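You operate a simulated robot arm through the tools that you are given. There is no shell and no other tool.

The job below is to be done with a simulated robot arm. You get a single attempt, and the scene is never put back.

TASK
Fetch the orange slide from the oak bench and set it on the speckled bench. Then open the labels drawer, put the label that says "65" from the inside of the labels drawer on the grey plate and shut the drawer again. Then open the centre right drawer, put the teal box from the inside of the centre right drawer on the purple tray and shut the drawer again. Then take the blue-capped bottle and put it in the purple crate. Then fetch the carton from the speckled bench and set it on the violet bench. Keep to this order. Set down upright: teal box, carton.

It is judged by the outcome, as a careful person would: the job done as asked, and still so three seconds after it is handed in. It fails if anything else is knocked over, pushed out of place, dropped, spilled or broken.

THE ROBOT
A 7-joint arm with a two-finger parallel gripper on a trunk, on a base that moves. Base frame: it is fixed to the floor where the robot stands at the start and does not move with it; the origin is under the middle of the robot, x ahead of it, y to its left, z up. Readings come in mm, rad, newtons and seconds.
With the tool pointing down near the work surface it reaches from about 100 to 560 mm from the robot's upright axis, wherever it stands. Its first joint turns from -2.897 to 2.897 rad. Places, roughly: blue-capped bottle [500, -750, 1000]; carton [-2250, 2000, 1000]; centre right drawer [1800, -200, 500]; grey plate (13x9x3 cm) [700, 400, 900]; label [500, 1000, 500]; labels drawer [600, 1000, 600]; orange slide (8x4x2 cm) [500, 100, 900]; purple crate (39x22x13 cm) [600, -300, 900]; purple tray (22x19x3 cm) [-1400, 400, 800]; speckled bench [-1600, 2100, 900]; teal box (13x6x8 cm) [1800, -200, 500]; violet bench [-4000, 1600, 900]. Payload 3.43 kg.
Tool frame: the origin (TCP) lies between the finger pads and is the grasp point; the fingertips stand 34 mm ahead of it; z points along the fingers, y is the line along which they close. Largest opening 128 mm; finger width 24, thickness 12; the body of the gripper, 48 by 130 mm, starts 96 mm behind the TCP.
Orientation is that of the tool frame in the base frame, as a unit quaternion [x, y, z, w]. With the fingers straight down and closing along the base's y, the tool's x points along the base's -x, its y along +y and its z along -z.

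THE INTERFACE
- The arm moves only by the tool move_arm. Its argument "steps" is a list of rows, each an object of numbers (a shift or turn left out is 0, a gripper value left out holds the last): "dx", "dy", "dz": the shift along the tool's x, y, z in mm; "ax", "ay", "az": the turn, a rotation vector about the tool's x, y, z in rad. In form: [{"dx": .., "dy": .., "dz": .., "ax": .., "ay": .., "az": ..}, ...]. A call has 1 to 20 rows; each row shifts and turns the commanded pose from where the row before left it, along the tool's axes as they then stand. "fingers" is the opening, from 0 (shut) to 1 (fully open), set as the call begins (left out, the last holds). Rows are played at 5 a second. More than 50 mm and 0.15 rad between two rows, or a gripper value outside its range, and nothing of the call is played. Where a pose cannot be reached the arm comes as near as it can. A force on the tool above 40 N (or 10 N above the force at the start of the call, whichever is more), or a blocked arm, ends the call early, and 0.2 s more pass. The fingers move at their own pace (about 108 mm/s each) and stop on an object; they squeeze with about 40 N. The grip force told is the motor's: it shows also when the fingers shut on nothing. Time passes only in rows, and 0.2 s behind the last, so rows that do not move let the fingers close. It gives the time, the measured TCP pose, the force on the tool (base axes), the opening and the grip force at its end, in the units of the frame above (readings bear some noise), with the torque about the TCP (base axes, N m) and any sound that the robot's microphone picked up, and new pictures: "pictures" is both (left out), scene, wrist or none.
- Cameras (640 x 400 px; columns grow to the right, rows downward): "scene" is now at [-3, 139.5, 1558.5]; the picture's right is [-0.00, -1.00, 0.00], its down [-0.54, 0.00, -0.84] and it looks along [0.84, -0.00, -0.54] (base axes); focal length 214 px, centre (320, 200). "wrist" rides on the gripper at [76, -11, -160] in the tool frame; the picture's right is [0.15, 0.99, 0.00], its down [-0.88, 0.13, -0.46] and it looks along [-0.45, 0.07, 0.89] (tool axes); focal length 234 px, centre (320, 200).
- lift_body(by): slides the trunk up (or, below 0, down) by that many mm; the arm and the scene camera ride with it, the base frame stays. It gives what a move gives, with no picture.
- steer(legs): drives the robot by 1 to 6 legs, each [ahead, left, turn to the left] in mm, mm and rad, along the robot's own axes; the way and the turn of a leg run together, so that a leg with both is an arc; at most 1500 mm and 3.142 rad a leg. The arm and the cameras ride along, it lands a little off, and it stops where it bumps. It gives what a move gives, and a new picture of the scene camera.
- head_to(pan, tilt): turns the head with the scene camera to pan (to the left, within 1.501 rad either way) and tilt (down, from -0.506 to 1.204), counted from straight ahead of the robot. It gives what a move gives, and a new picture of the scene camera.
- measure_at(camera, pixels): for up to 12 pixels [column, row] of the newest picture of that camera ("zoom" is the newest enlarged one), the place [x, y, z] in the base frame of the surface seen there, good to about 2 mm, but the place of the scene camera against the robot may be out by one fixed shift of up to 12 mm in any direction. No time passes.
- close_up(camera, box): a new picture of the part [left, top, right, bottom] of that camera's present view, enlarged. No time passes.
- job_done(): hands the job in; it is judged then, once.

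Open the gripper and draw the arm clear of the work before you hand the job in, unless the task says otherwise.

The tools are called after "Request:" as name(argument=value, ...) on one line, values as JSON. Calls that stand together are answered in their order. move_arm: Moves the arm, as the interface text tells. Its arguments: {"type":"object","properties":{"steps":{"type":"array","items":{"type":"object","properties":{"dx":{"type":"number"},"dy":{"type":"number"},"dz":{"type":"number"},"ax":{"type":"number"},"ay":{"type":"number"},"az":{"type":"number"}}}},"fingers":{"type":"number"},"pictures":{"type":"string","enum":["both","scene","wrist","none"]}},"required":["steps"]} The other tools are called the same way: lift_body (by) moves the trunk up or down; steer (legs) drives the base; head_to (pan, tilt) turns the head that bears the scene camera; measure_at (camera, pixels) gives the place of the surface under pixels of a picture; close_up (camera, box) takes an enlarged picture of a part of a camera's view; job_done () hands the job in.

At the start:

```text
t: 0.0
tcp_pos: [304.7, 294.3, 1311.5]
tcp_rot: [0.0, 1.0, 0.0, 0.0]
ft_force: [-0.2, -0.1, -0.3]
ft_torque: [0.01, 0.01, 0.01]
gripper_width: 128.2
grip_force: 0.0
trunk travel left (down, up): [-250.0, 74.0]
robot x, y, heading: [-2.5, -1.4, -0.003]
head pan, tilt (commanded): [-0.284, 1.15]
```

scene: 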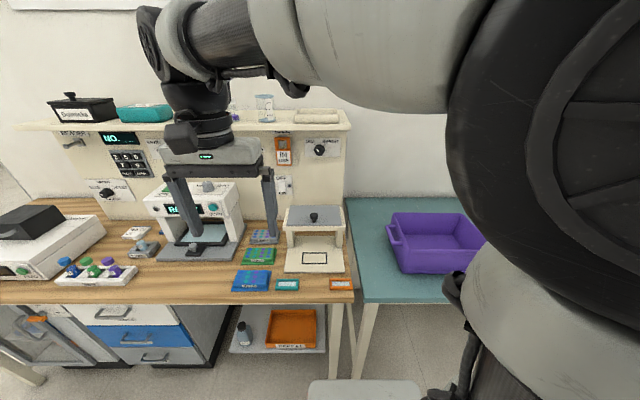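
wrist: 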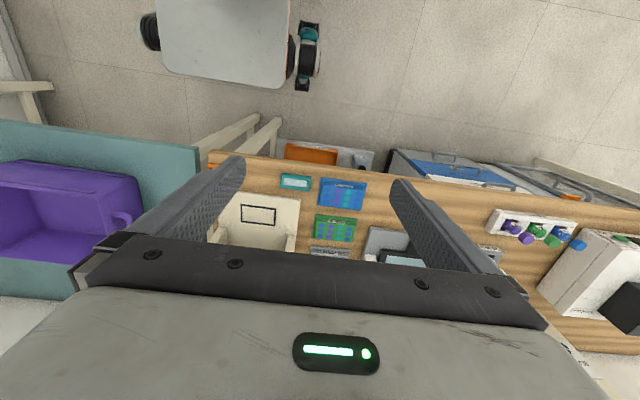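

The scene picture shows the oak bench with small coloured flat items near its front edge (about (252,280), (288,284), (340,284)) and the purple crate on a teal bench to the right at (430,240). I enlarge the bench area to identify the orange slide.

Request:
close_up(camera="scene", box=[220, 200, 380, 300])

Request:
measure_at(camera="scene", pixels=[[340, 284], [288, 284], [252, 280], [263, 237], [340, 298], [300, 298], [312, 262], [430, 240], [360, 298]])

```text
4.00 times, centred on (300, 250) of scene
```

zoom: 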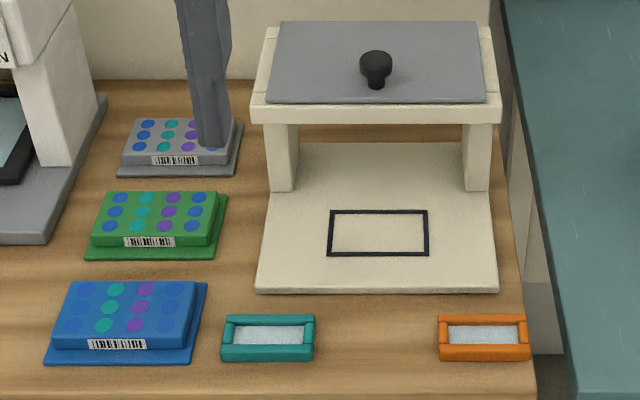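

```text
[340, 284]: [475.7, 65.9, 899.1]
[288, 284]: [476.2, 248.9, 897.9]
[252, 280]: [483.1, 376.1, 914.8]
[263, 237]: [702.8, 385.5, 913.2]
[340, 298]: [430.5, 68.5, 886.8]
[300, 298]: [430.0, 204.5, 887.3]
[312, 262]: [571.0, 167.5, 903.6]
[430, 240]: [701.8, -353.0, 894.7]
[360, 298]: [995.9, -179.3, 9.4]
```

The orange slide is at about (475, 66, 899) with its long side along y. Before moving, I look around with the head to learn the layout of the room.

Request:
head_to(pan=1.4, tilt=0.5)

Request:
head_to(pan=0.7, tilt=0.6)

Request:
head_to(pan=-1.4, tilt=0.5)

Request:
head_to(pan=-0.6, tilt=0.5)

```text
t: 1.7
tcp_pos: [302.7, 294.1, 1311.1]
tcp_rot: [-0.001, 1.0, -0.001, 0.0]
ft_force: [0.8, -0.3, 0.2]
ft_torque: [0.03, 0.02, -0.01]
gripper_width: 128.0
grip_force: 0.1
trunk travel left (down, up): [-250.0, 74.0]
robot x, y, heading: [1.0, -1.7, -0.005]
head pan, tilt (commanded): [1.4, 0.499]
```

scene: 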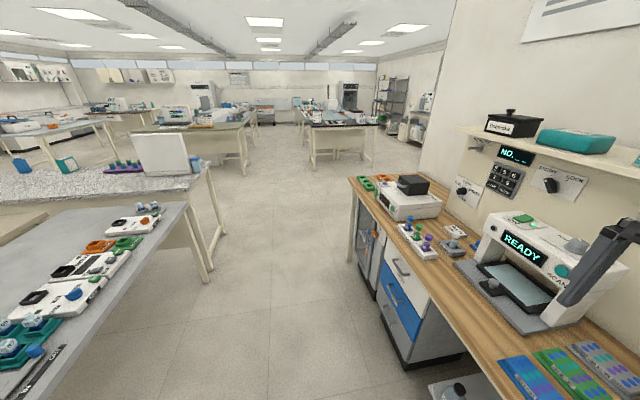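

```text
t: 2.8
tcp_pos: [303.2, 296.2, 1311.9]
tcp_rot: [0.0, 1.0, -0.001, -0.001]
ft_force: [-0.7, 0.1, 0.2]
ft_torque: [-0.04, 0.02, 0.0]
gripper_width: 127.7
grip_force: 0.0
trunk travel left (down, up): [-250.0, 74.0]
robot x, y, heading: [1.6, 1.2, 0.002]
head pan, tilt (commanded): [0.7, 0.6]
```

scene: 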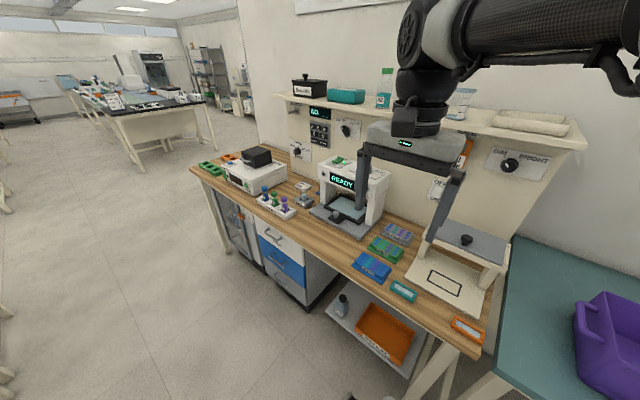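

```text
t: 4.8
tcp_pos: [303.8, 295.6, 1312.8]
tcp_rot: [0.0, 1.0, 0.0, 0.0]
ft_force: [-0.7, 0.4, 0.1]
ft_torque: [-0.02, -0.01, 0.02]
gripper_width: 127.9
grip_force: 0.1
trunk travel left (down, up): [-250.0, 74.0]
robot x, y, heading: [-0.1, -0.1, -0.005]
head pan, tilt (commanded): [-1.4, 0.499]
```

scene: 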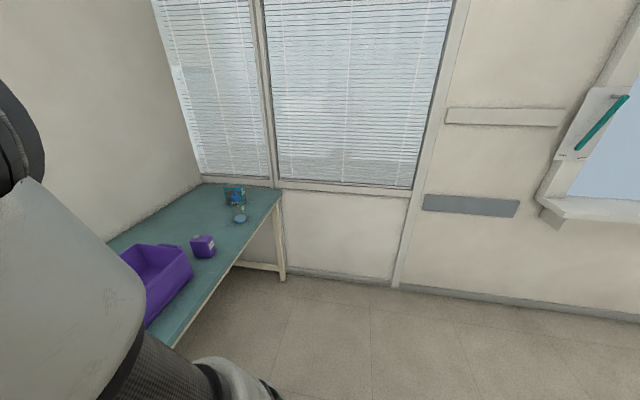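

```text
t: 5.9
tcp_pos: [303.0, 294.4, 1312.3]
tcp_rot: [-0.001, 1.0, -0.001, 0.0]
ft_force: [-0.6, 0.3, 0.1]
ft_torque: [0.0, 0.0, 0.01]
gripper_width: 128.0
grip_force: 0.1
trunk travel left (down, up): [-250.0, 74.0]
robot x, y, heading: [-1.5, 1.6, 0.001]
head pan, tilt (commanded): [-0.6, 0.499]
```

scene: 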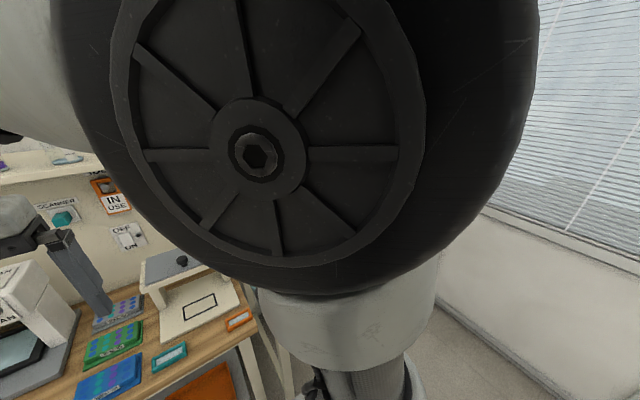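

The room has several benches to the left; the drawer unit under the oak bench is visible. I take further views, first of the left side and the distant parts, to find the drawers.

Request:
head_to(pan=0.9, tilt=0.8)

Request:
close_up(camera="scene", box=[140, 120, 460, 320])

Request:
measure_at(camera="zoom", pixels=[[240, 190], [300, 240], [260, 300], [400, 100], [500, 300], [560, 60]])

```text
t: 7.5
tcp_pos: [303.1, 295.1, 1310.4]
tcp_rot: [0.0, 1.0, -0.002, -0.001]
ft_force: [-0.4, -0.3, -0.2]
ft_torque: [0.01, -0.02, 0.0]
gripper_width: 128.0
grip_force: 0.0
trunk travel left (down, up): [-250.0, 74.0]
robot x, y, heading: [-0.4, 2.7, 0.003]
head pan, tilt (commanded): [0.901, 0.799]
```

scene: 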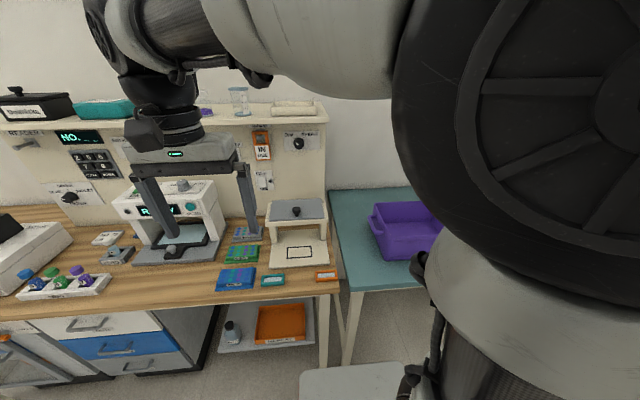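

```text
2.00 times, centred on (300, 220) of scene
```

zoom: 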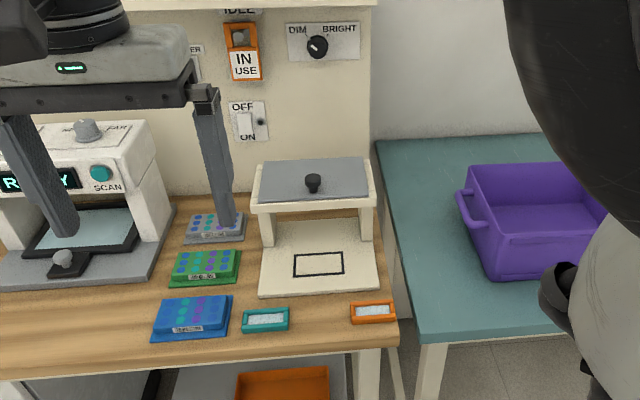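

```text
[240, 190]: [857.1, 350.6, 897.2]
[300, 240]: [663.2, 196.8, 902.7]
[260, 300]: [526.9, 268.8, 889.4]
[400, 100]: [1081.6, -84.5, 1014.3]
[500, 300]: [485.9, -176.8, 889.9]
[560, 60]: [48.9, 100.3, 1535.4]
```

The picture does not seem to match the commanded pan of 0.9 (it still looks nearly straight ahead). I command the head again to check.

Request:
head_to(pan=0.9, tilt=0.8)

```text
t: 8.1
tcp_pos: [305.1, 295.0, 1310.8]
tcp_rot: [0.0, 1.0, -0.001, -0.001]
ft_force: [-0.3, -0.1, 0.3]
ft_torque: [0.0, -0.02, -0.01]
gripper_width: 128.0
grip_force: 0.1
trunk travel left (down, up): [-250.0, 74.0]
robot x, y, heading: [-1.4, 0.0, 0.001]
head pan, tilt (commanded): [0.901, 0.799]
```

scene: 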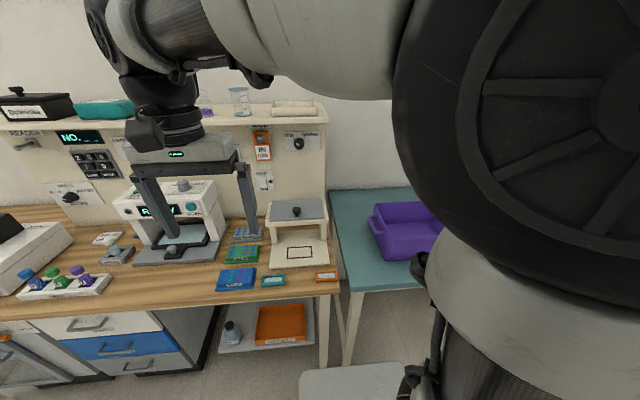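

The head is at about pan −0.1 rather than the commanded 0.9, so it may be hindered. I try another command to see whether it responds.

Request:
head_to(pan=0.5, tilt=0.6)

Request:
head_to(pan=1.2, tilt=0.6)

```text
t: 9.0
tcp_pos: [301.6, 295.7, 1312.5]
tcp_rot: [-0.002, 1.0, 0.003, 0.002]
ft_force: [-0.4, 0.1, 0.3]
ft_torque: [-0.01, -0.02, 0.0]
gripper_width: 128.0
grip_force: 0.1
trunk travel left (down, up): [-250.0, 74.0]
robot x, y, heading: [4.8, -0.0, -0.003]
head pan, tilt (commanded): [0.499, 0.6]
```

scene: 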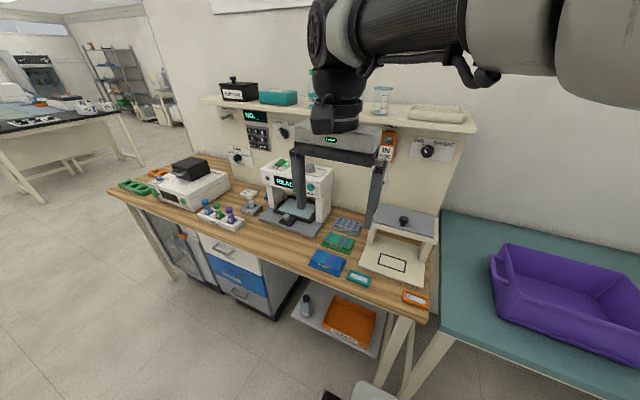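

```text
t: 10.1
tcp_pos: [302.5, 293.9, 1312.2]
tcp_rot: [0.0, 1.0, 0.0, -0.001]
ft_force: [0.8, -0.1, 0.8]
ft_torque: [0.0, 0.0, 0.02]
gripper_width: 127.9
grip_force: 0.0
trunk travel left (down, up): [-250.0, 74.0]
robot x, y, heading: [5.7, -0.1, 0.002]
head pan, tilt (commanded): [1.201, 0.6]
```

scene: 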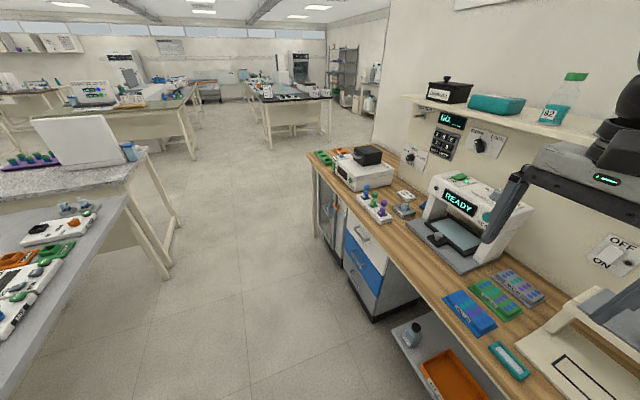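

Now the head moved properly to pan ~1.2. I measure landmarks: the speckled top at left, the grey bench, drawer unit, and shelf.

Request:
measure_at(camera="scene", pixels=[[60, 185], [85, 150], [130, 190], [40, 250], [110, 215], [350, 215], [365, 245], [370, 280], [340, 205], [440, 120], [350, 40], [300, 90]])

Request:
close_up(camera="scene", box=[300, 130, 460, 330])

Request:
close_up(camera="scene", box=[0, 20, 340, 240])

```text
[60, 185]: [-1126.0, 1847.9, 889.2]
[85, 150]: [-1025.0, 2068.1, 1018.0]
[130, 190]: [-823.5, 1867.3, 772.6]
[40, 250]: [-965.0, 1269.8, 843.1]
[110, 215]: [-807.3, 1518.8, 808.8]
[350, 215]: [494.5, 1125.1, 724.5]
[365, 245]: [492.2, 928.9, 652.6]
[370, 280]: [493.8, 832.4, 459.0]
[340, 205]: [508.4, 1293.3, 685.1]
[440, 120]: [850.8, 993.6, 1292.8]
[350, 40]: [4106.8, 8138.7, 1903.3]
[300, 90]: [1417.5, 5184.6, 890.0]
```

```text
2.00 times, centred on (380, 230) of scene
```

zoom: 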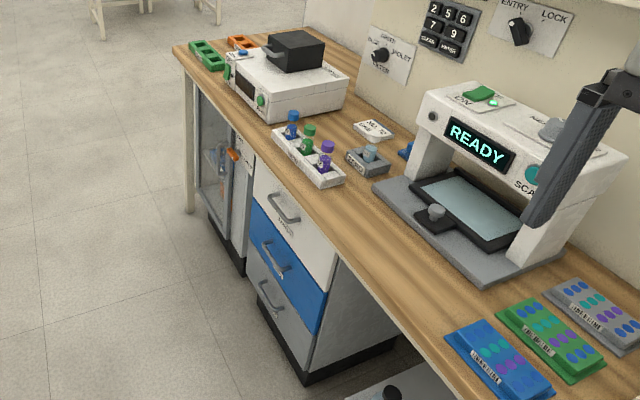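

```text
1.82 times, centred on (170, 130) of scene
```

zoom: 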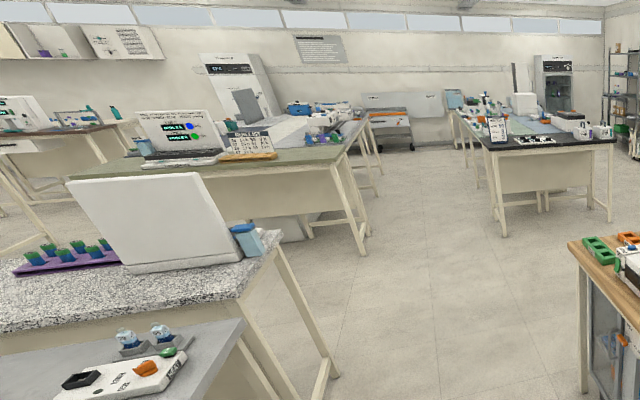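

The slide lies at roughly (475, 66); gripping along y (its 80 mm length) keeps the fingers clear of the stage just behind it. I move the TCP above the slide at about z 1060 and look with the wrist camera.

Request:
head_to(pan=0.0, tilt=0.7)

Request:
move_arm(steps=[{"dx": -21.5, "dy": -28.6, "dz": 31.4}, {"dx": -21.5, "dy": -28.6, "dz": 31.4}, {"dx": -21.5, "dy": -28.6, "dz": 31.4}, {"dx": -21.5, "dy": -28.6, "dz": 31.4}, {"dx": -21.5, "dy": -28.6, "dz": 31.4}, {"dx": -21.5, "dy": -28.6, "dz": 31.4}, {"dx": -21.5, "dy": -28.6, "dz": 31.4}, {"dx": -21.5, "dy": -28.6, "dz": 31.4}, {}], fingers=1)

```text
t: 11.5
tcp_pos: [303.7, 294.9, 1311.8]
tcp_rot: [0.002, 1.0, 0.001, 0.001]
ft_force: [-0.7, 0.5, 0.7]
ft_torque: [0.02, 0.01, -0.02]
gripper_width: 128.3
grip_force: 0.0
trunk travel left (down, up): [-250.0, 74.0]
robot x, y, heading: [3.4, 2.0, -0.001]
head pan, tilt (commanded): [0.0, 0.7]
```

scene: 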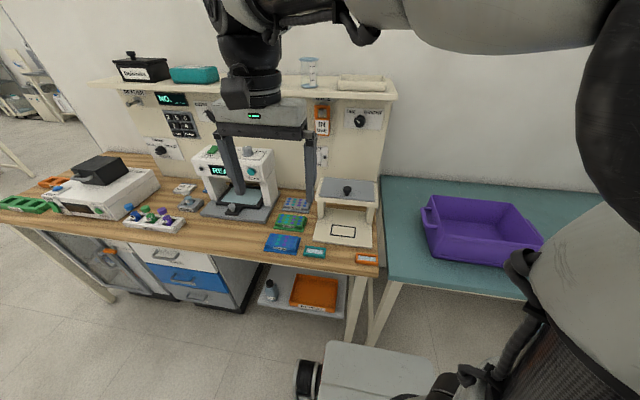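

```text
t: 13.5
tcp_pos: [475.3, 65.9, 1055.2]
tcp_rot: [-0.001, 1.0, 0.0, 0.002]
ft_force: [-0.4, 0.3, -0.5]
ft_torque: [0.01, 0.04, -0.01]
gripper_width: 127.6
grip_force: 0.2
trunk travel left (down, up): [-250.0, 74.0]
robot x, y, heading: [0.1, -3.1, -0.001]
head pan, tilt (commanded): [0.0, 0.7]
```

scene: 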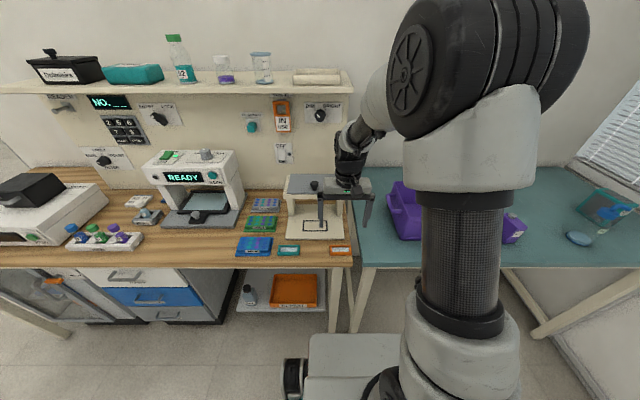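
wrist: 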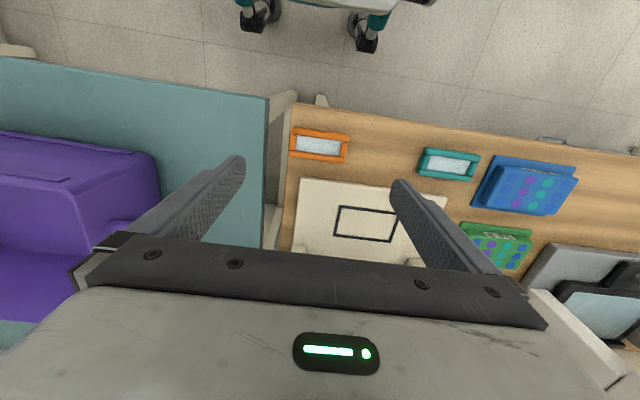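

The wrist view shows the orange slide at about (319,145), between the fingers. I measure its corners with the wrist camera and compare with the scene camera.

Request:
measure_at(camera="wrist", pixels=[[319, 145], [293, 131], [348, 141], [344, 161], [291, 153], [335, 120], [345, 185], [300, 185]])

Request:
measure_at(camera="scene", pixels=[[340, 250], [332, 250], [349, 250], [289, 250], [310, 215], [344, 258]])

Request:
close_up(camera="wrist", box=[240, 90, 400, 190])

```text
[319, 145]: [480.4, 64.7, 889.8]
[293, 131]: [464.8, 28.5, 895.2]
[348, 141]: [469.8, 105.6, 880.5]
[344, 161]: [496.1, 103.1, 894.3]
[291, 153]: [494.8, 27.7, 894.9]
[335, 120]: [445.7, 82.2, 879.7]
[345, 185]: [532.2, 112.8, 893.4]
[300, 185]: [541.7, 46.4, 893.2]
```

```text
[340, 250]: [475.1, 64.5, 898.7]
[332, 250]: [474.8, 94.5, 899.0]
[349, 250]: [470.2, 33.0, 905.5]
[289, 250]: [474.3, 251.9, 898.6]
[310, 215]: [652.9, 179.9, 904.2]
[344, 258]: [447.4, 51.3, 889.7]
```

```text
4.00 times, centred on (320, 140) of wrist
```

zoom: 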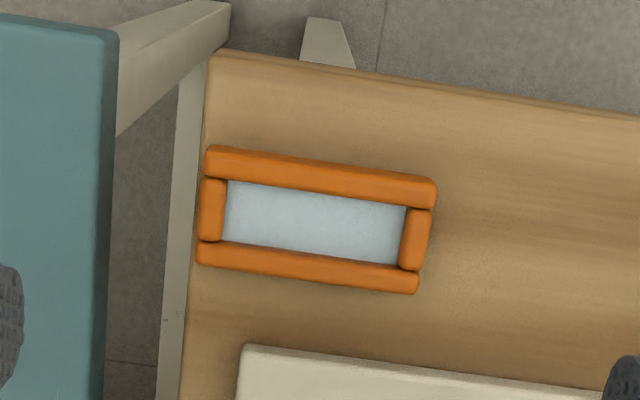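

The wrist camera says the bench top is at z≈880 and the slide top at ≈895 (scene camera reads ~9 mm higher). I measure the slide's frame bars in the zoom to get centre and alignment.

Request:
measure_at(camera="zoom", pixels=[[211, 210], [414, 240], [320, 170], [308, 266], [212, 160], [430, 190], [205, 252], [410, 284], [316, 220], [240, 300], [470, 240]])

```text
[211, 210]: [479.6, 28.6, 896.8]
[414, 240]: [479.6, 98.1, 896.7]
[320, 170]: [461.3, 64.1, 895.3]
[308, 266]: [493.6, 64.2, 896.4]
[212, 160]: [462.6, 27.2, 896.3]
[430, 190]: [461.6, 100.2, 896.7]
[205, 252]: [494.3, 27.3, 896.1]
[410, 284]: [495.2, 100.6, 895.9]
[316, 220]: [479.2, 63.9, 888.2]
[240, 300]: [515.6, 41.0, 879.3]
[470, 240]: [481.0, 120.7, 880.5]
```

The slide's centre is (478, 64), aligned with y, top at z≈896. I descend to TCP z≈917 (fingertips ≈3 mm above the bench).

Request:
move_arm(steps=[{"dx": -2.7, "dy": -1.9, "dz": 36}, {"dz": 36}, {"dz": 36}, {"dz": 20}, {"dz": 9}, {}], fingers=1)

```text
t: 14.9
tcp_pos: [478.1, 66.7, 921.2]
tcp_rot: [0.001, 1.0, 0.001, 0.001]
ft_force: [0.7, 0.5, 0.0]
ft_torque: [0.02, -0.02, 0.01]
gripper_width: 127.9
grip_force: 0.0
trunk travel left (down, up): [-250.0, 74.0]
robot x, y, heading: [1.8, 1.9, -0.003]
head pan, tilt (commanded): [0.0, 0.7]
```

scene: 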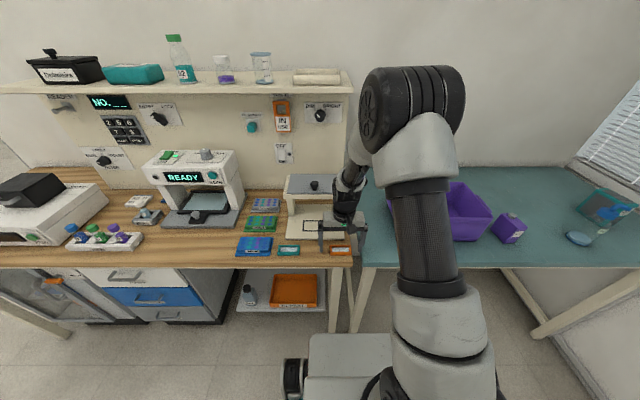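
wrist: 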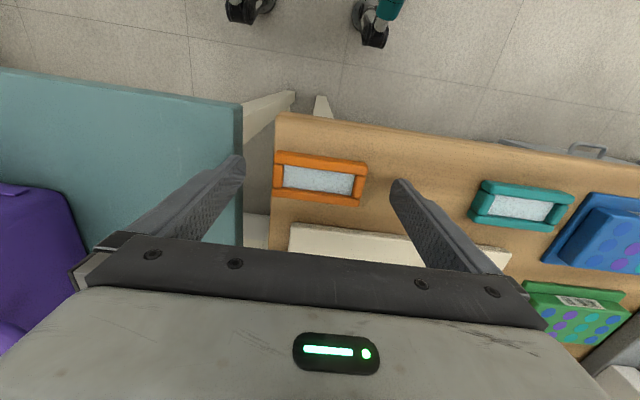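

The slide (320,178) sits between the fingertips in the wrist view. I zoom in the scene view to check fingertip height before closing.

Request:
close_up(camera="scene", box=[280, 200, 400, 275])

Request:
measure_at(camera="wrist", pixels=[[320, 180], [278, 175], [363, 188], [238, 160], [398, 185]])

```text
5.33 times, centred on (340, 238) of scene
```

zoom: 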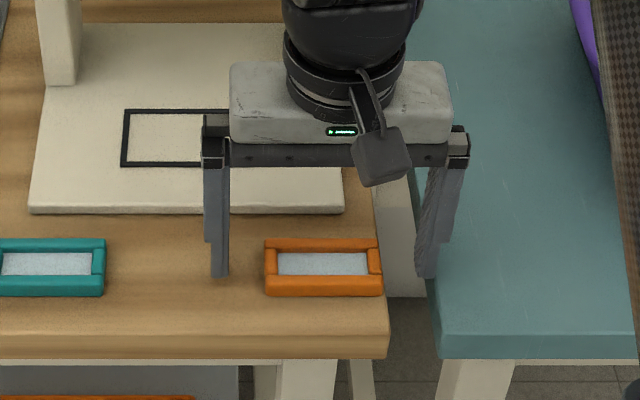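

```text
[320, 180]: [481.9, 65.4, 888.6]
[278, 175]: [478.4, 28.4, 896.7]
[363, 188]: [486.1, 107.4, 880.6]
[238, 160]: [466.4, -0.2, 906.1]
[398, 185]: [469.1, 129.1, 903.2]
```

The fingers straddle the slide with space on both sides. I lower 4 mm and close.

Request:
move_arm(steps=[{"dz": 4, "dy": -1.5}, {}], pictures="none")

Request:
move_arm(steps=[{}, {}, {}, {}], fingers=0.3)

```text
t: 15.5
tcp_pos: [477.7, 62.0, 918.8]
tcp_rot: [-0.002, 1.0, 0.0, 0.0]
ft_force: [0.2, 0.2, -0.4]
ft_torque: [-0.02, 0.02, 0.03]
gripper_width: 128.0
grip_force: 0.1
trunk travel left (down, up): [-250.0, 74.0]
robot x, y, heading: [1.8, -0.6, 0.0]
head pan, tilt (commanded): [0.0, 0.7]
```

```text
t: 16.5
tcp_pos: [478.8, 63.9, 918.1]
tcp_rot: [-0.001, 1.0, -0.001, 0.0]
ft_force: [0.2, 0.1, -0.1]
ft_torque: [-0.01, 0.01, -0.02]
gripper_width: 78.8
grip_force: 40.2
trunk travel left (down, up): [-250.0, 74.0]
robot x, y, heading: [0.1, -0.2, -0.003]
head pan, tilt (commanded): [0.0, 0.7]
```

scene: 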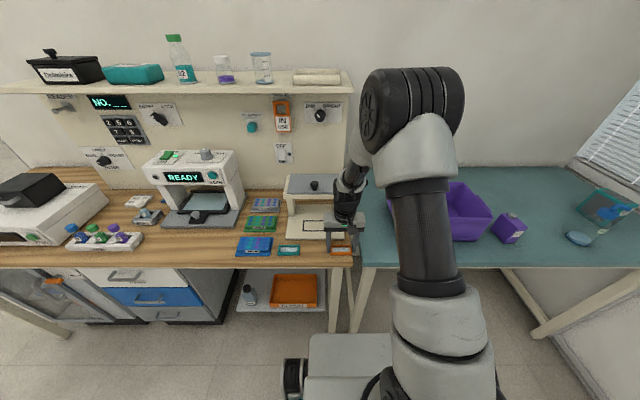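
wrist: 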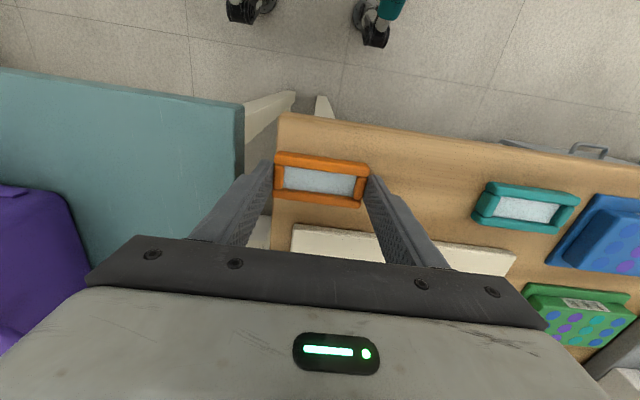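

The slide is held (78.8 mm, 40 N). I lift straight up, then draw the arm back for driving.

Request:
move_arm(steps=[{"dz": -20}, {"dz": -45}, {"dz": -45}, {"dz": -45}, {"dz": -45}, {"dx": 30, "dz": -35}, {"dx": 30, "dz": -35}, {"dx": 40, "dz": -20}, {"dx": 40, "dz": -10}, {"dx": 40}, {}])

```text
t: 18.9
tcp_pos: [295.7, 62.2, 1216.9]
tcp_rot: [0.0, 1.0, -0.001, 0.0]
ft_force: [0.3, -0.9, 0.3]
ft_torque: [0.01, 0.02, 0.0]
gripper_width: 78.9
grip_force: 40.4
trunk travel left (down, up): [-250.0, 74.0]
robot x, y, heading: [3.1, 0.1, -0.004]
head pan, tilt (commanded): [0.0, 0.7]
```

scene: 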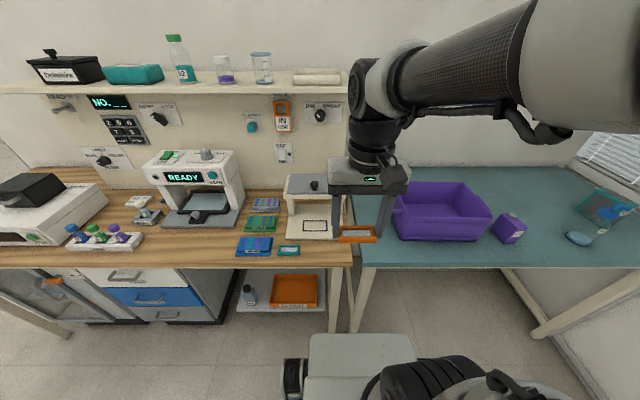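
wrist: 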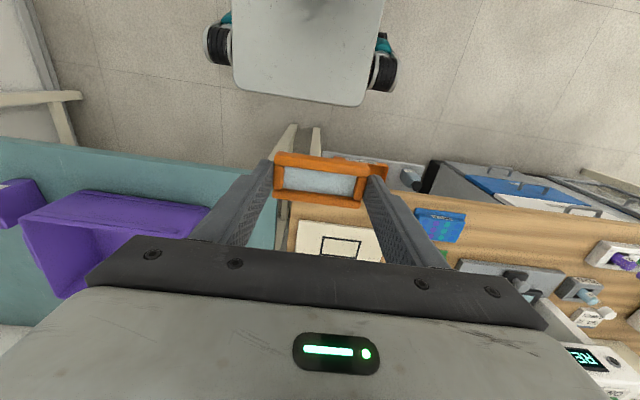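

The slide is held clear. I check the base footprint and the surroundings to the left before turning.

Request:
measure_at(camera="scene", pixels=[[312, 340], [400, 338], [292, 375], [360, 345], [340, 320], [355, 318], [200, 380], [100, 380]])

Request:
head_to(pan=1.5, tilt=0.55)

Request:
head_to(pan=1.5, tilt=0.55)

```text
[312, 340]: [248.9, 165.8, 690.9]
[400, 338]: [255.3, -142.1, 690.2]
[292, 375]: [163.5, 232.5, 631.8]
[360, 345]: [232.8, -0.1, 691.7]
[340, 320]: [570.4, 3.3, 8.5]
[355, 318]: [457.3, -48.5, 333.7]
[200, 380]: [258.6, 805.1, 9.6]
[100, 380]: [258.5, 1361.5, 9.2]
```

```text
t: 20.5
tcp_pos: [296.8, 61.7, 1217.3]
tcp_rot: [-0.001, 1.0, 0.0, 0.001]
ft_force: [0.5, -0.4, -0.7]
ft_torque: [-0.03, -0.02, 0.0]
gripper_width: 78.5
grip_force: 40.3
trunk travel left (down, up): [-250.0, 74.0]
robot x, y, heading: [-0.4, -1.1, 0.001]
head pan, tilt (commanded): [1.499, 0.55]
```

scene: 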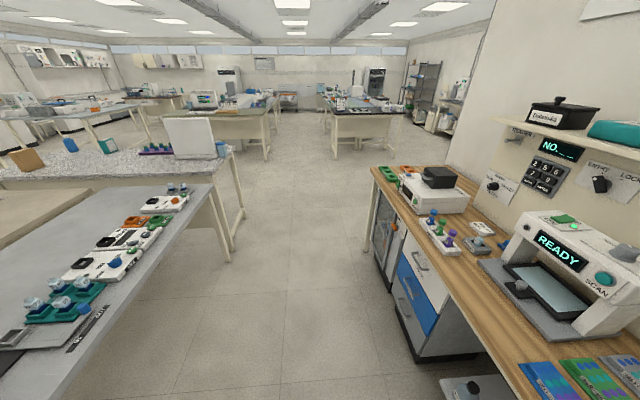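

```text
t: 21.1
tcp_pos: [295.9, 62.1, 1217.8]
tcp_rot: [-0.001, 1.0, 0.0, 0.0]
ft_force: [-0.2, -1.1, -0.8]
ft_torque: [-0.03, -0.02, 0.02]
gripper_width: 78.7
grip_force: 39.8
trunk travel left (down, up): [-250.0, 74.0]
robot x, y, heading: [-1.8, -3.6, -0.005]
head pan, tilt (commanded): [1.499, 0.55]
```

scene: 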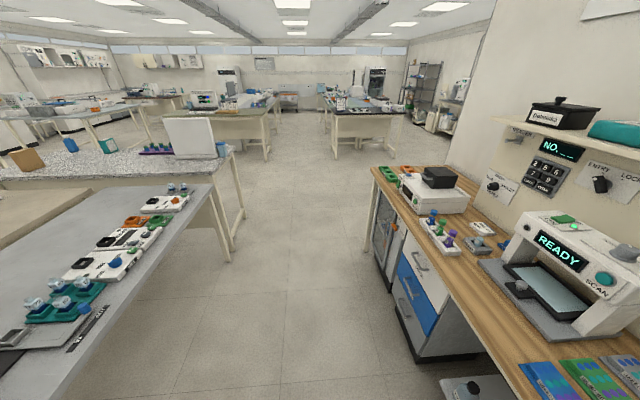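

Now the view covers the lane between the grey bench (left) and oak bench. I measure bench edges, legs, and the carton for a floor map.

Request:
measure_at(camera="scene", pixels=[[212, 190], [45, 395], [130, 290], [225, 150], [228, 258], [243, 215], [178, 235], [25, 162], [100, 170], [60, 180], [10, 205], [195, 160]])

Request:
measure_at(camera="scene", pixels=[[372, 168], [367, 228], [265, 158], [327, 137], [460, 130], [440, 165], [390, 110], [150, 148], [70, 145], [108, 145], [280, 270], [350, 200]])

Request:
close_up(camera="scene", box=[0, 90, 260, 250])

```text
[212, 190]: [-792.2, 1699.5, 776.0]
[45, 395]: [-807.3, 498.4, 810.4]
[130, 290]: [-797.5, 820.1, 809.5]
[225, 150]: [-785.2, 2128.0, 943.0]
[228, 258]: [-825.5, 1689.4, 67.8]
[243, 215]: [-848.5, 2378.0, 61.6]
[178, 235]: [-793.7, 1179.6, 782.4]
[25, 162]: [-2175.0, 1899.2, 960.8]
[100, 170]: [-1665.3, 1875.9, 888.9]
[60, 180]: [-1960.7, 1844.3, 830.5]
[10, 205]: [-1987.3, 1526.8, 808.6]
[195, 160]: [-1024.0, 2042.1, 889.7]
```

```text
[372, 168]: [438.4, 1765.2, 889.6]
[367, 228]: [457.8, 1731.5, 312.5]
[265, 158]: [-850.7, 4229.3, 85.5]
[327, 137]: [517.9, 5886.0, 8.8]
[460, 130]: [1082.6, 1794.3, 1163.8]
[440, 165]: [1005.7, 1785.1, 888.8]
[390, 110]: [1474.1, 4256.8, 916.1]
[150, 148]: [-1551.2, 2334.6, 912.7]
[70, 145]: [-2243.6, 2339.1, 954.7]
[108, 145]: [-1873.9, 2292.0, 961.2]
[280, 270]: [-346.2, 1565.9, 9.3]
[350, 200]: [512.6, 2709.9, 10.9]
```

```text
2.46 times, centred on (130, 170) of scene
```

zoom: 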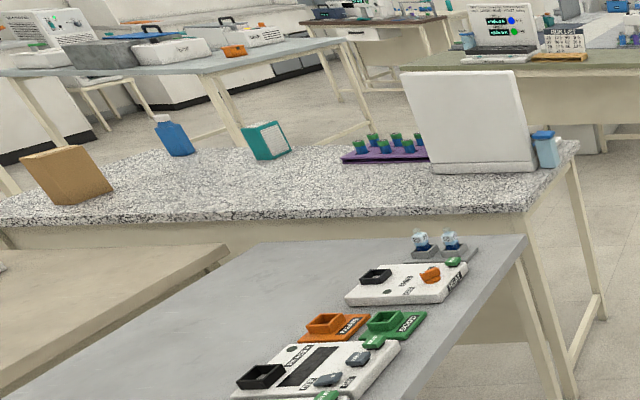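

Map so far: grey bench x<−800, speckled bench x≈−780 to the left, y≈1840–2400, z≈880; the lane to +y is clear at x≈−150. I back off a little and drive left along the lane.

Request:
steer(legs=[[-160, 0, 0], [0, 1400, 0], [0, 1150, 0]])

```text
t: 47.0
tcp_pos: [110.6, 2655.4, 1217.0]
tcp_rot: [0.0, 1.0, 0.0, 0.001]
ft_force: [0.3, -0.4, -0.1]
ft_torque: [0.05, 0.01, 0.0]
gripper_width: 78.7
grip_force: 40.2
trunk travel left (down, up): [-250.0, 74.0]
robot x, y, heading: [-186.0, 2592.3, 0.004]
head pan, tilt (commanded): [1.499, 0.55]
```

scene: 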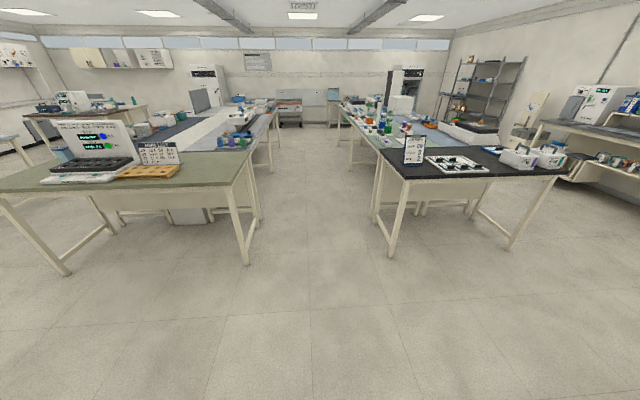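

I'm at (−186, 2592) past the oak bench. I turn in place to face −x so I can view the speckled bench.

Request:
steer(legs=[[0, 0, 2.6]])

Request:
head_to(pan=0.6, tilt=0.5)

```text
t: 53.6
tcp_pos: [-467.0, 2706.3, 1216.7]
tcp_rot: [0.958, -0.288, 0.0, 0.0]
ft_force: [-0.6, 0.8, -0.1]
ft_torque: [0.01, -0.02, 0.02]
gripper_width: 78.8
grip_force: 40.0
trunk travel left (down, up): [-250.0, 74.0]
robot x, y, heading: [-186.3, 2593.8, 2.558]
head pan, tilt (commanded): [1.499, 0.55]
```

scene: 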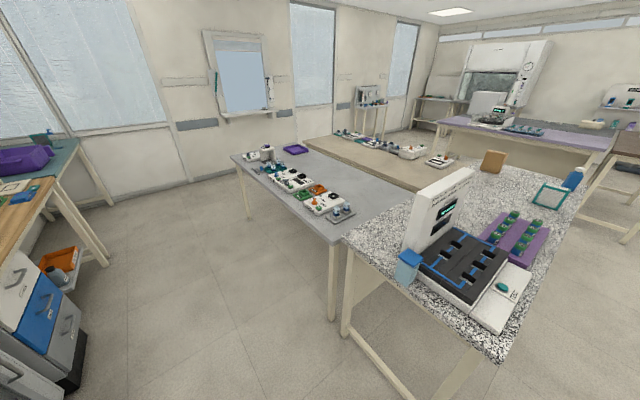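

```text
t: 54.8
tcp_pos: [-467.5, 2704.4, 1216.9]
tcp_rot: [0.957, -0.289, 0.001, 0.001]
ft_force: [-0.8, 0.6, -0.3]
ft_torque: [0.01, -0.03, 0.0]
gripper_width: 78.7
grip_force: 40.2
trunk travel left (down, up): [-250.0, 74.0]
robot x, y, heading: [-185.4, 2590.5, 2.558]
head pan, tilt (commanded): [0.6, 0.499]
```

scene: 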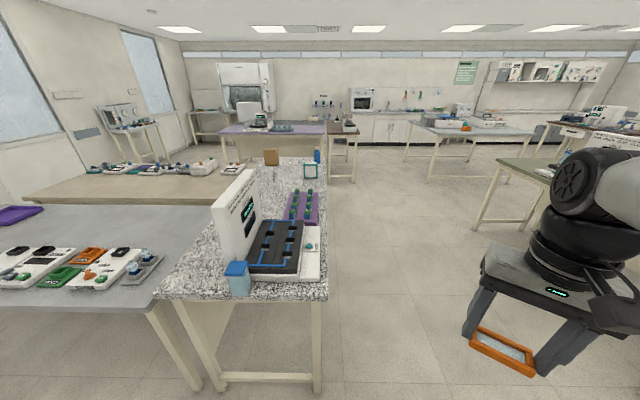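

Good view of the speckled bench from its end. I zoom in and measure for free space to set the slide.

Request:
close_up(camera="scene", box=[150, 120, 370, 310])

Request:
measure_at(camera="scene", pixels=[[162, 297], [326, 298], [320, 240], [318, 278], [300, 225], [318, 200], [290, 175], [310, 172], [325, 158], [272, 157], [240, 190], [315, 185]])

```text
2.11 times, centred on (260, 215) of scene
```

zoom: 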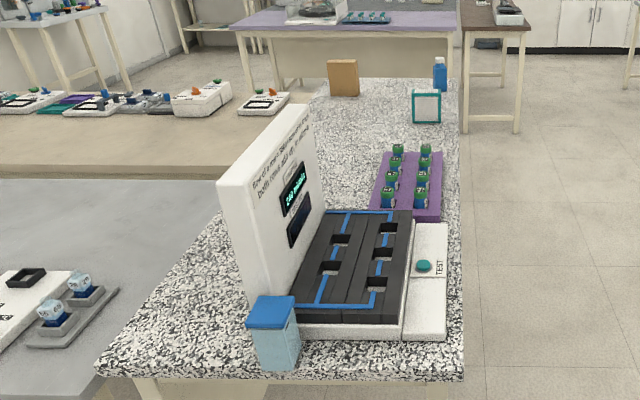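

```text
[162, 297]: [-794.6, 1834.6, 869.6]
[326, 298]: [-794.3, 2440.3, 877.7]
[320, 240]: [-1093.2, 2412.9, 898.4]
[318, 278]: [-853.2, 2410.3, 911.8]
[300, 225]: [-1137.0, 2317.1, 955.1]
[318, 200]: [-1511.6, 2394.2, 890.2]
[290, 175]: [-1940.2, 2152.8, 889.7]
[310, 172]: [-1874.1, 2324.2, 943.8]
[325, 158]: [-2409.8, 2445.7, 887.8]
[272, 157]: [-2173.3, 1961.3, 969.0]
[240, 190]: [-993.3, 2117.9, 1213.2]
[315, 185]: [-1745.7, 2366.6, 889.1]
```

There's a free patch on the speckled bench near its back edge around (−1680, 2330), between the purple rack and the teal-framed item. I drive out to y≈3040, along −x, then turn to face the bench.

Request:
steer(legs=[[248, -375, 0], [1247, 823, 0], [0, 0, 2.154]])

Request:
head_to(pan=0.0, tilt=0.7)

```text
t: 72.2
tcp_pos: [-1583.3, 2728.8, 1217.7]
tcp_rot: [0.691, 0.723, 0.0, 0.0]
ft_force: [0.1, 0.3, -0.5]
ft_torque: [-0.01, 0.02, 0.02]
gripper_width: 78.7
grip_force: 39.7
trunk travel left (down, up): [-250.0, 74.0]
robot x, y, heading: [-1659.3, 3025.2, -1.522]
head pan, tilt (commanded): [0.6, 0.499]
```

scene: 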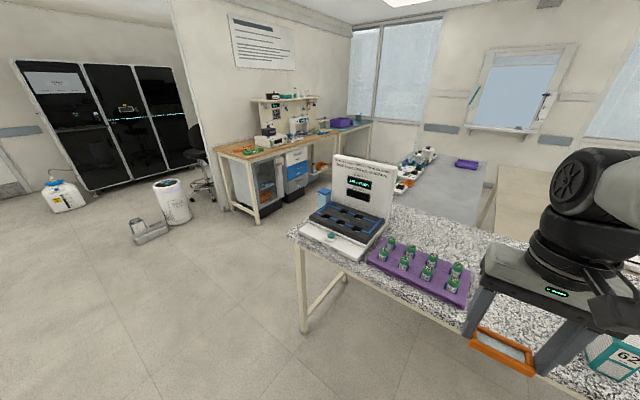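

```text
t: 73.2
tcp_pos: [-1583.7, 2730.2, 1217.0]
tcp_rot: [0.69, 0.723, -0.001, 0.001]
ft_force: [0.1, -0.6, -0.2]
ft_torque: [-0.01, 0.0, 0.01]
gripper_width: 78.8
grip_force: 40.6
trunk travel left (down, up): [-250.0, 74.0]
robot x, y, heading: [-1659.6, 3026.4, -1.526]
head pan, tilt (commanded): [0.0, 0.7]
```

scene: 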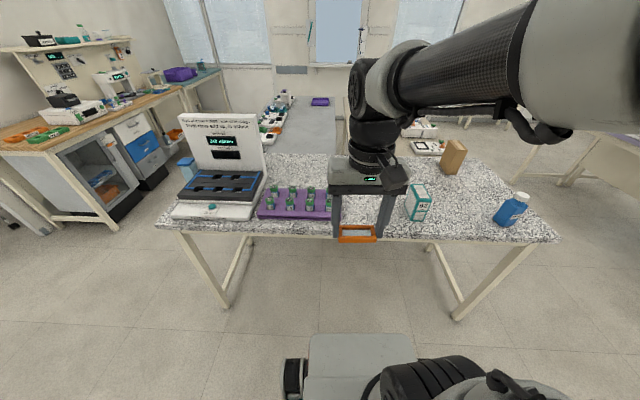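

The patch between the purple rack (ends ~col 332) and the teal-framed box (~col 405) is free. I approach the bench by 260 mm and straighten the heading.

Request:
steer(legs=[[260, 0, -0.045]])

```text
t: 75.0
tcp_pos: [-1589.2, 2465.8, 1217.4]
tcp_rot: [0.705, 0.71, 0.0, 0.0]
ft_force: [0.0, 0.6, -0.2]
ft_torque: [0.02, 0.0, 0.01]
gripper_width: 78.9
grip_force: 40.1
trunk travel left (down, up): [-250.0, 74.0]
robot x, y, heading: [-1653.3, 2763.1, -1.565]
head pan, tilt (commanded): [0.0, 0.7]
```

scene: 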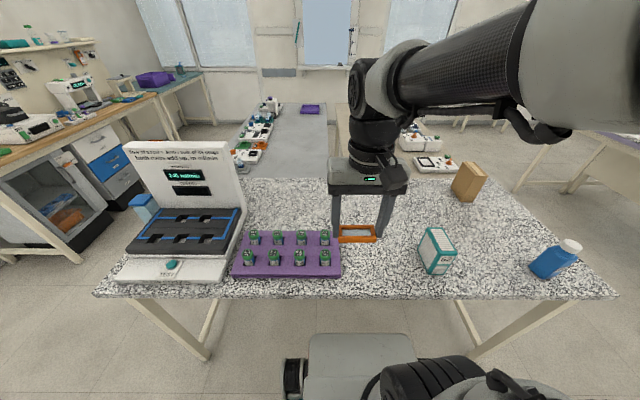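

Request:
measure_at(camera="scene", pixels=[[341, 272], [341, 295], [380, 270], [380, 296], [420, 270], [345, 240], [410, 240], [355, 258], [436, 250], [396, 210], [470, 180], [600, 296]])

Request:
close_up(camera="scene", box=[320, 150, 620, 310])

```text
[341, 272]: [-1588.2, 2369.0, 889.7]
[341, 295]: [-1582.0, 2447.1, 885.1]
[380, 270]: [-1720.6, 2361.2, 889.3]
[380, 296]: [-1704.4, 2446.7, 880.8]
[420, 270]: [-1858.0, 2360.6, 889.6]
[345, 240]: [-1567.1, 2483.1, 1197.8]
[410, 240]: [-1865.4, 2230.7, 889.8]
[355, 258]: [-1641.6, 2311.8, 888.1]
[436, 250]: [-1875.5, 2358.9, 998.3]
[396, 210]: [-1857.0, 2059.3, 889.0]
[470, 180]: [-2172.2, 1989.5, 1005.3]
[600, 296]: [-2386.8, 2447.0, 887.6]
```

```text
2.13 times, centred on (470, 230) of scene
```

zoom: 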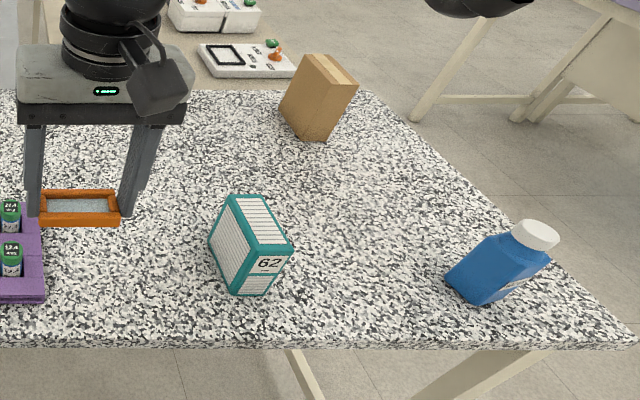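

The carton is the tan box near (−2172, 1990). The free spot for the slide is (−1725, 2345). Tool x is now base +y and tool y base +x; I move above the spot at z≈1000.

Request:
move_arm(steps=[{"dx": -20.2, "dy": -22.7, "dz": 36}, {"dx": -20.2, "dy": -22.7, "dz": 36}, {"dx": -20.2, "dy": -22.7, "dz": 36}, {"dx": -20.2, "dy": -22.7, "dz": 36}, {"dx": -20.2, "dy": -22.7, "dz": 36}, {"dx": -20.2, "dy": -22.7, "dz": 36}, {}])

```text
t: 76.6
tcp_pos: [-1726.9, 2344.8, 999.1]
tcp_rot: [0.705, 0.709, 0.0, 0.0]
ft_force: [-0.4, -0.2, -0.5]
ft_torque: [0.01, 0.03, 0.0]
gripper_width: 78.9
grip_force: 40.2
trunk travel left (down, up): [-250.0, 74.0]
robot x, y, heading: [-1653.8, 2762.1, -1.567]
head pan, tilt (commanded): [0.0, 0.7]
```

scene: 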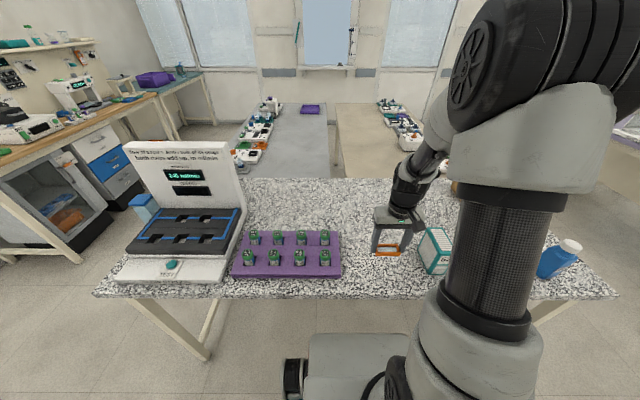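
wrist: 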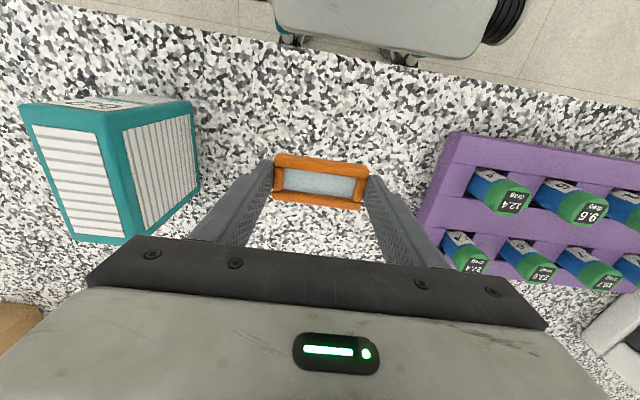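

The patch below is clear. I measure the bench height with the wrist camera and the gap to the teal box.

Request:
measure_at(camera="wrist", pixels=[[320, 130], [250, 130], [390, 130], [200, 200], [128, 240], [430, 200], [195, 110], [320, 225]])

```text
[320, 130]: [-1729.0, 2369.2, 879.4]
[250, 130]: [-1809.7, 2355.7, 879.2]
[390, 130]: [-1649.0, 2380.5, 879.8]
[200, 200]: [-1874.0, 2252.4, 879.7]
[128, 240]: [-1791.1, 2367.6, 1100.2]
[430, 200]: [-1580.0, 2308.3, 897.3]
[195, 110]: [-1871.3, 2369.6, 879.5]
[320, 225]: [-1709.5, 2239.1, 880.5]
```

Bench here is at z≈879.5, so the slide bottom should touch at TCP≈918. I lower to 921, then the last millimetres gently.

Request:
move_arm(steps=[{"dz": 40}, {"dz": 30}, {"dz": 8}, {}], pictures="none")

Request:
move_arm(steps=[{"dz": 2}, {"dz": 1}, {}], pictures="wrist")

```text
t: 77.6
tcp_pos: [-1724.0, 2345.9, 923.4]
tcp_rot: [0.705, 0.709, -0.001, 0.001]
ft_force: [-0.3, -0.3, 0.0]
ft_torque: [-0.03, 0.02, 0.01]
gripper_width: 78.8
grip_force: 39.8
trunk travel left (down, up): [-250.0, 74.0]
robot x, y, heading: [-1651.7, 2760.6, -1.57]
head pan, tilt (commanded): [0.0, 0.7]
```

```text
t: 78.4
tcp_pos: [-1723.9, 2344.5, 919.6]
tcp_rot: [0.706, 0.708, 0.0, 0.0]
ft_force: [0.3, 0.0, -1.3]
ft_torque: [0.02, 0.0, 0.06]
gripper_width: 78.7
grip_force: 40.2
trunk travel left (down, up): [-250.0, 74.0]
robot x, y, heading: [-1657.9, 2761.5, -1.563]
head pan, tilt (commanded): [0.0, 0.7]
```

wrist: 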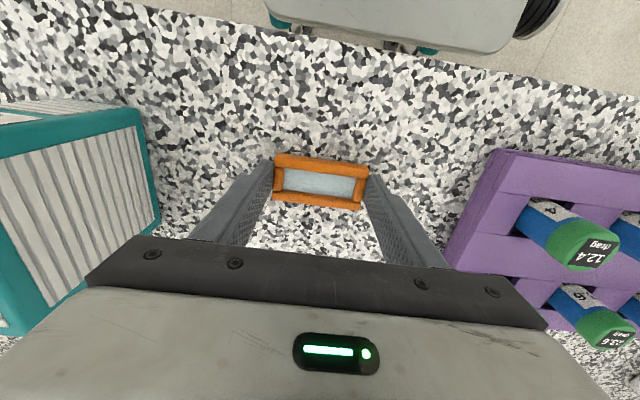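

Slight contact force only; I lower another 1–2 mm to feel the bench.

Request:
move_arm(steps=[{"dz": 1}, {}], pictures="none")

Request:
move_arm(steps=[{"dz": 1}, {}], pictures="none")

```text
t: 79.0
tcp_pos: [-1725.4, 2344.0, 919.7]
tcp_rot: [0.705, 0.709, 0.0, 0.0]
ft_force: [0.0, 0.1, 0.1]
ft_torque: [-0.01, -0.02, 0.0]
gripper_width: 78.7
grip_force: 40.1
trunk travel left (down, up): [-250.0, 74.0]
robot x, y, heading: [-1653.9, 2764.0, -1.565]
head pan, tilt (commanded): [0.0, 0.7]
```

```text
t: 79.6
tcp_pos: [-1724.9, 2344.3, 920.0]
tcp_rot: [0.705, 0.709, 0.0, 0.0]
ft_force: [0.3, 0.3, -0.7]
ft_torque: [-0.01, 0.0, -0.02]
gripper_width: 78.5
grip_force: 39.8
trunk travel left (down, up): [-250.0, 74.0]
robot x, y, heading: [-1654.0, 2763.5, -1.572]
head pan, tilt (commanded): [0.0, 0.7]
```

The height reading stays ~920 though commanded lower; I measure the slide top and bench beside it through the wrist camera.

Request:
close_up(camera="wrist", box=[240, 120, 400, 220])

Request:
measure_at(camera="wrist", pixels=[[300, 163], [340, 170], [320, 182], [345, 203], [320, 145], [320, 220]])

```text
4.00 times, centred on (320, 170) of wrist
```

zoom: 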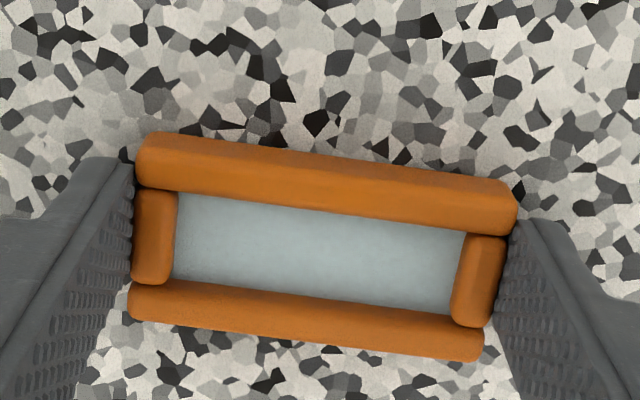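

```text
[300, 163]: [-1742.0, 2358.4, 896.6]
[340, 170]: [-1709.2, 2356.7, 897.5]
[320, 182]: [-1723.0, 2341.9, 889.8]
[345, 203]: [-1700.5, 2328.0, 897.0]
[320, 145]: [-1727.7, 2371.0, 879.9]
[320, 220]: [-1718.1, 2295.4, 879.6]
```

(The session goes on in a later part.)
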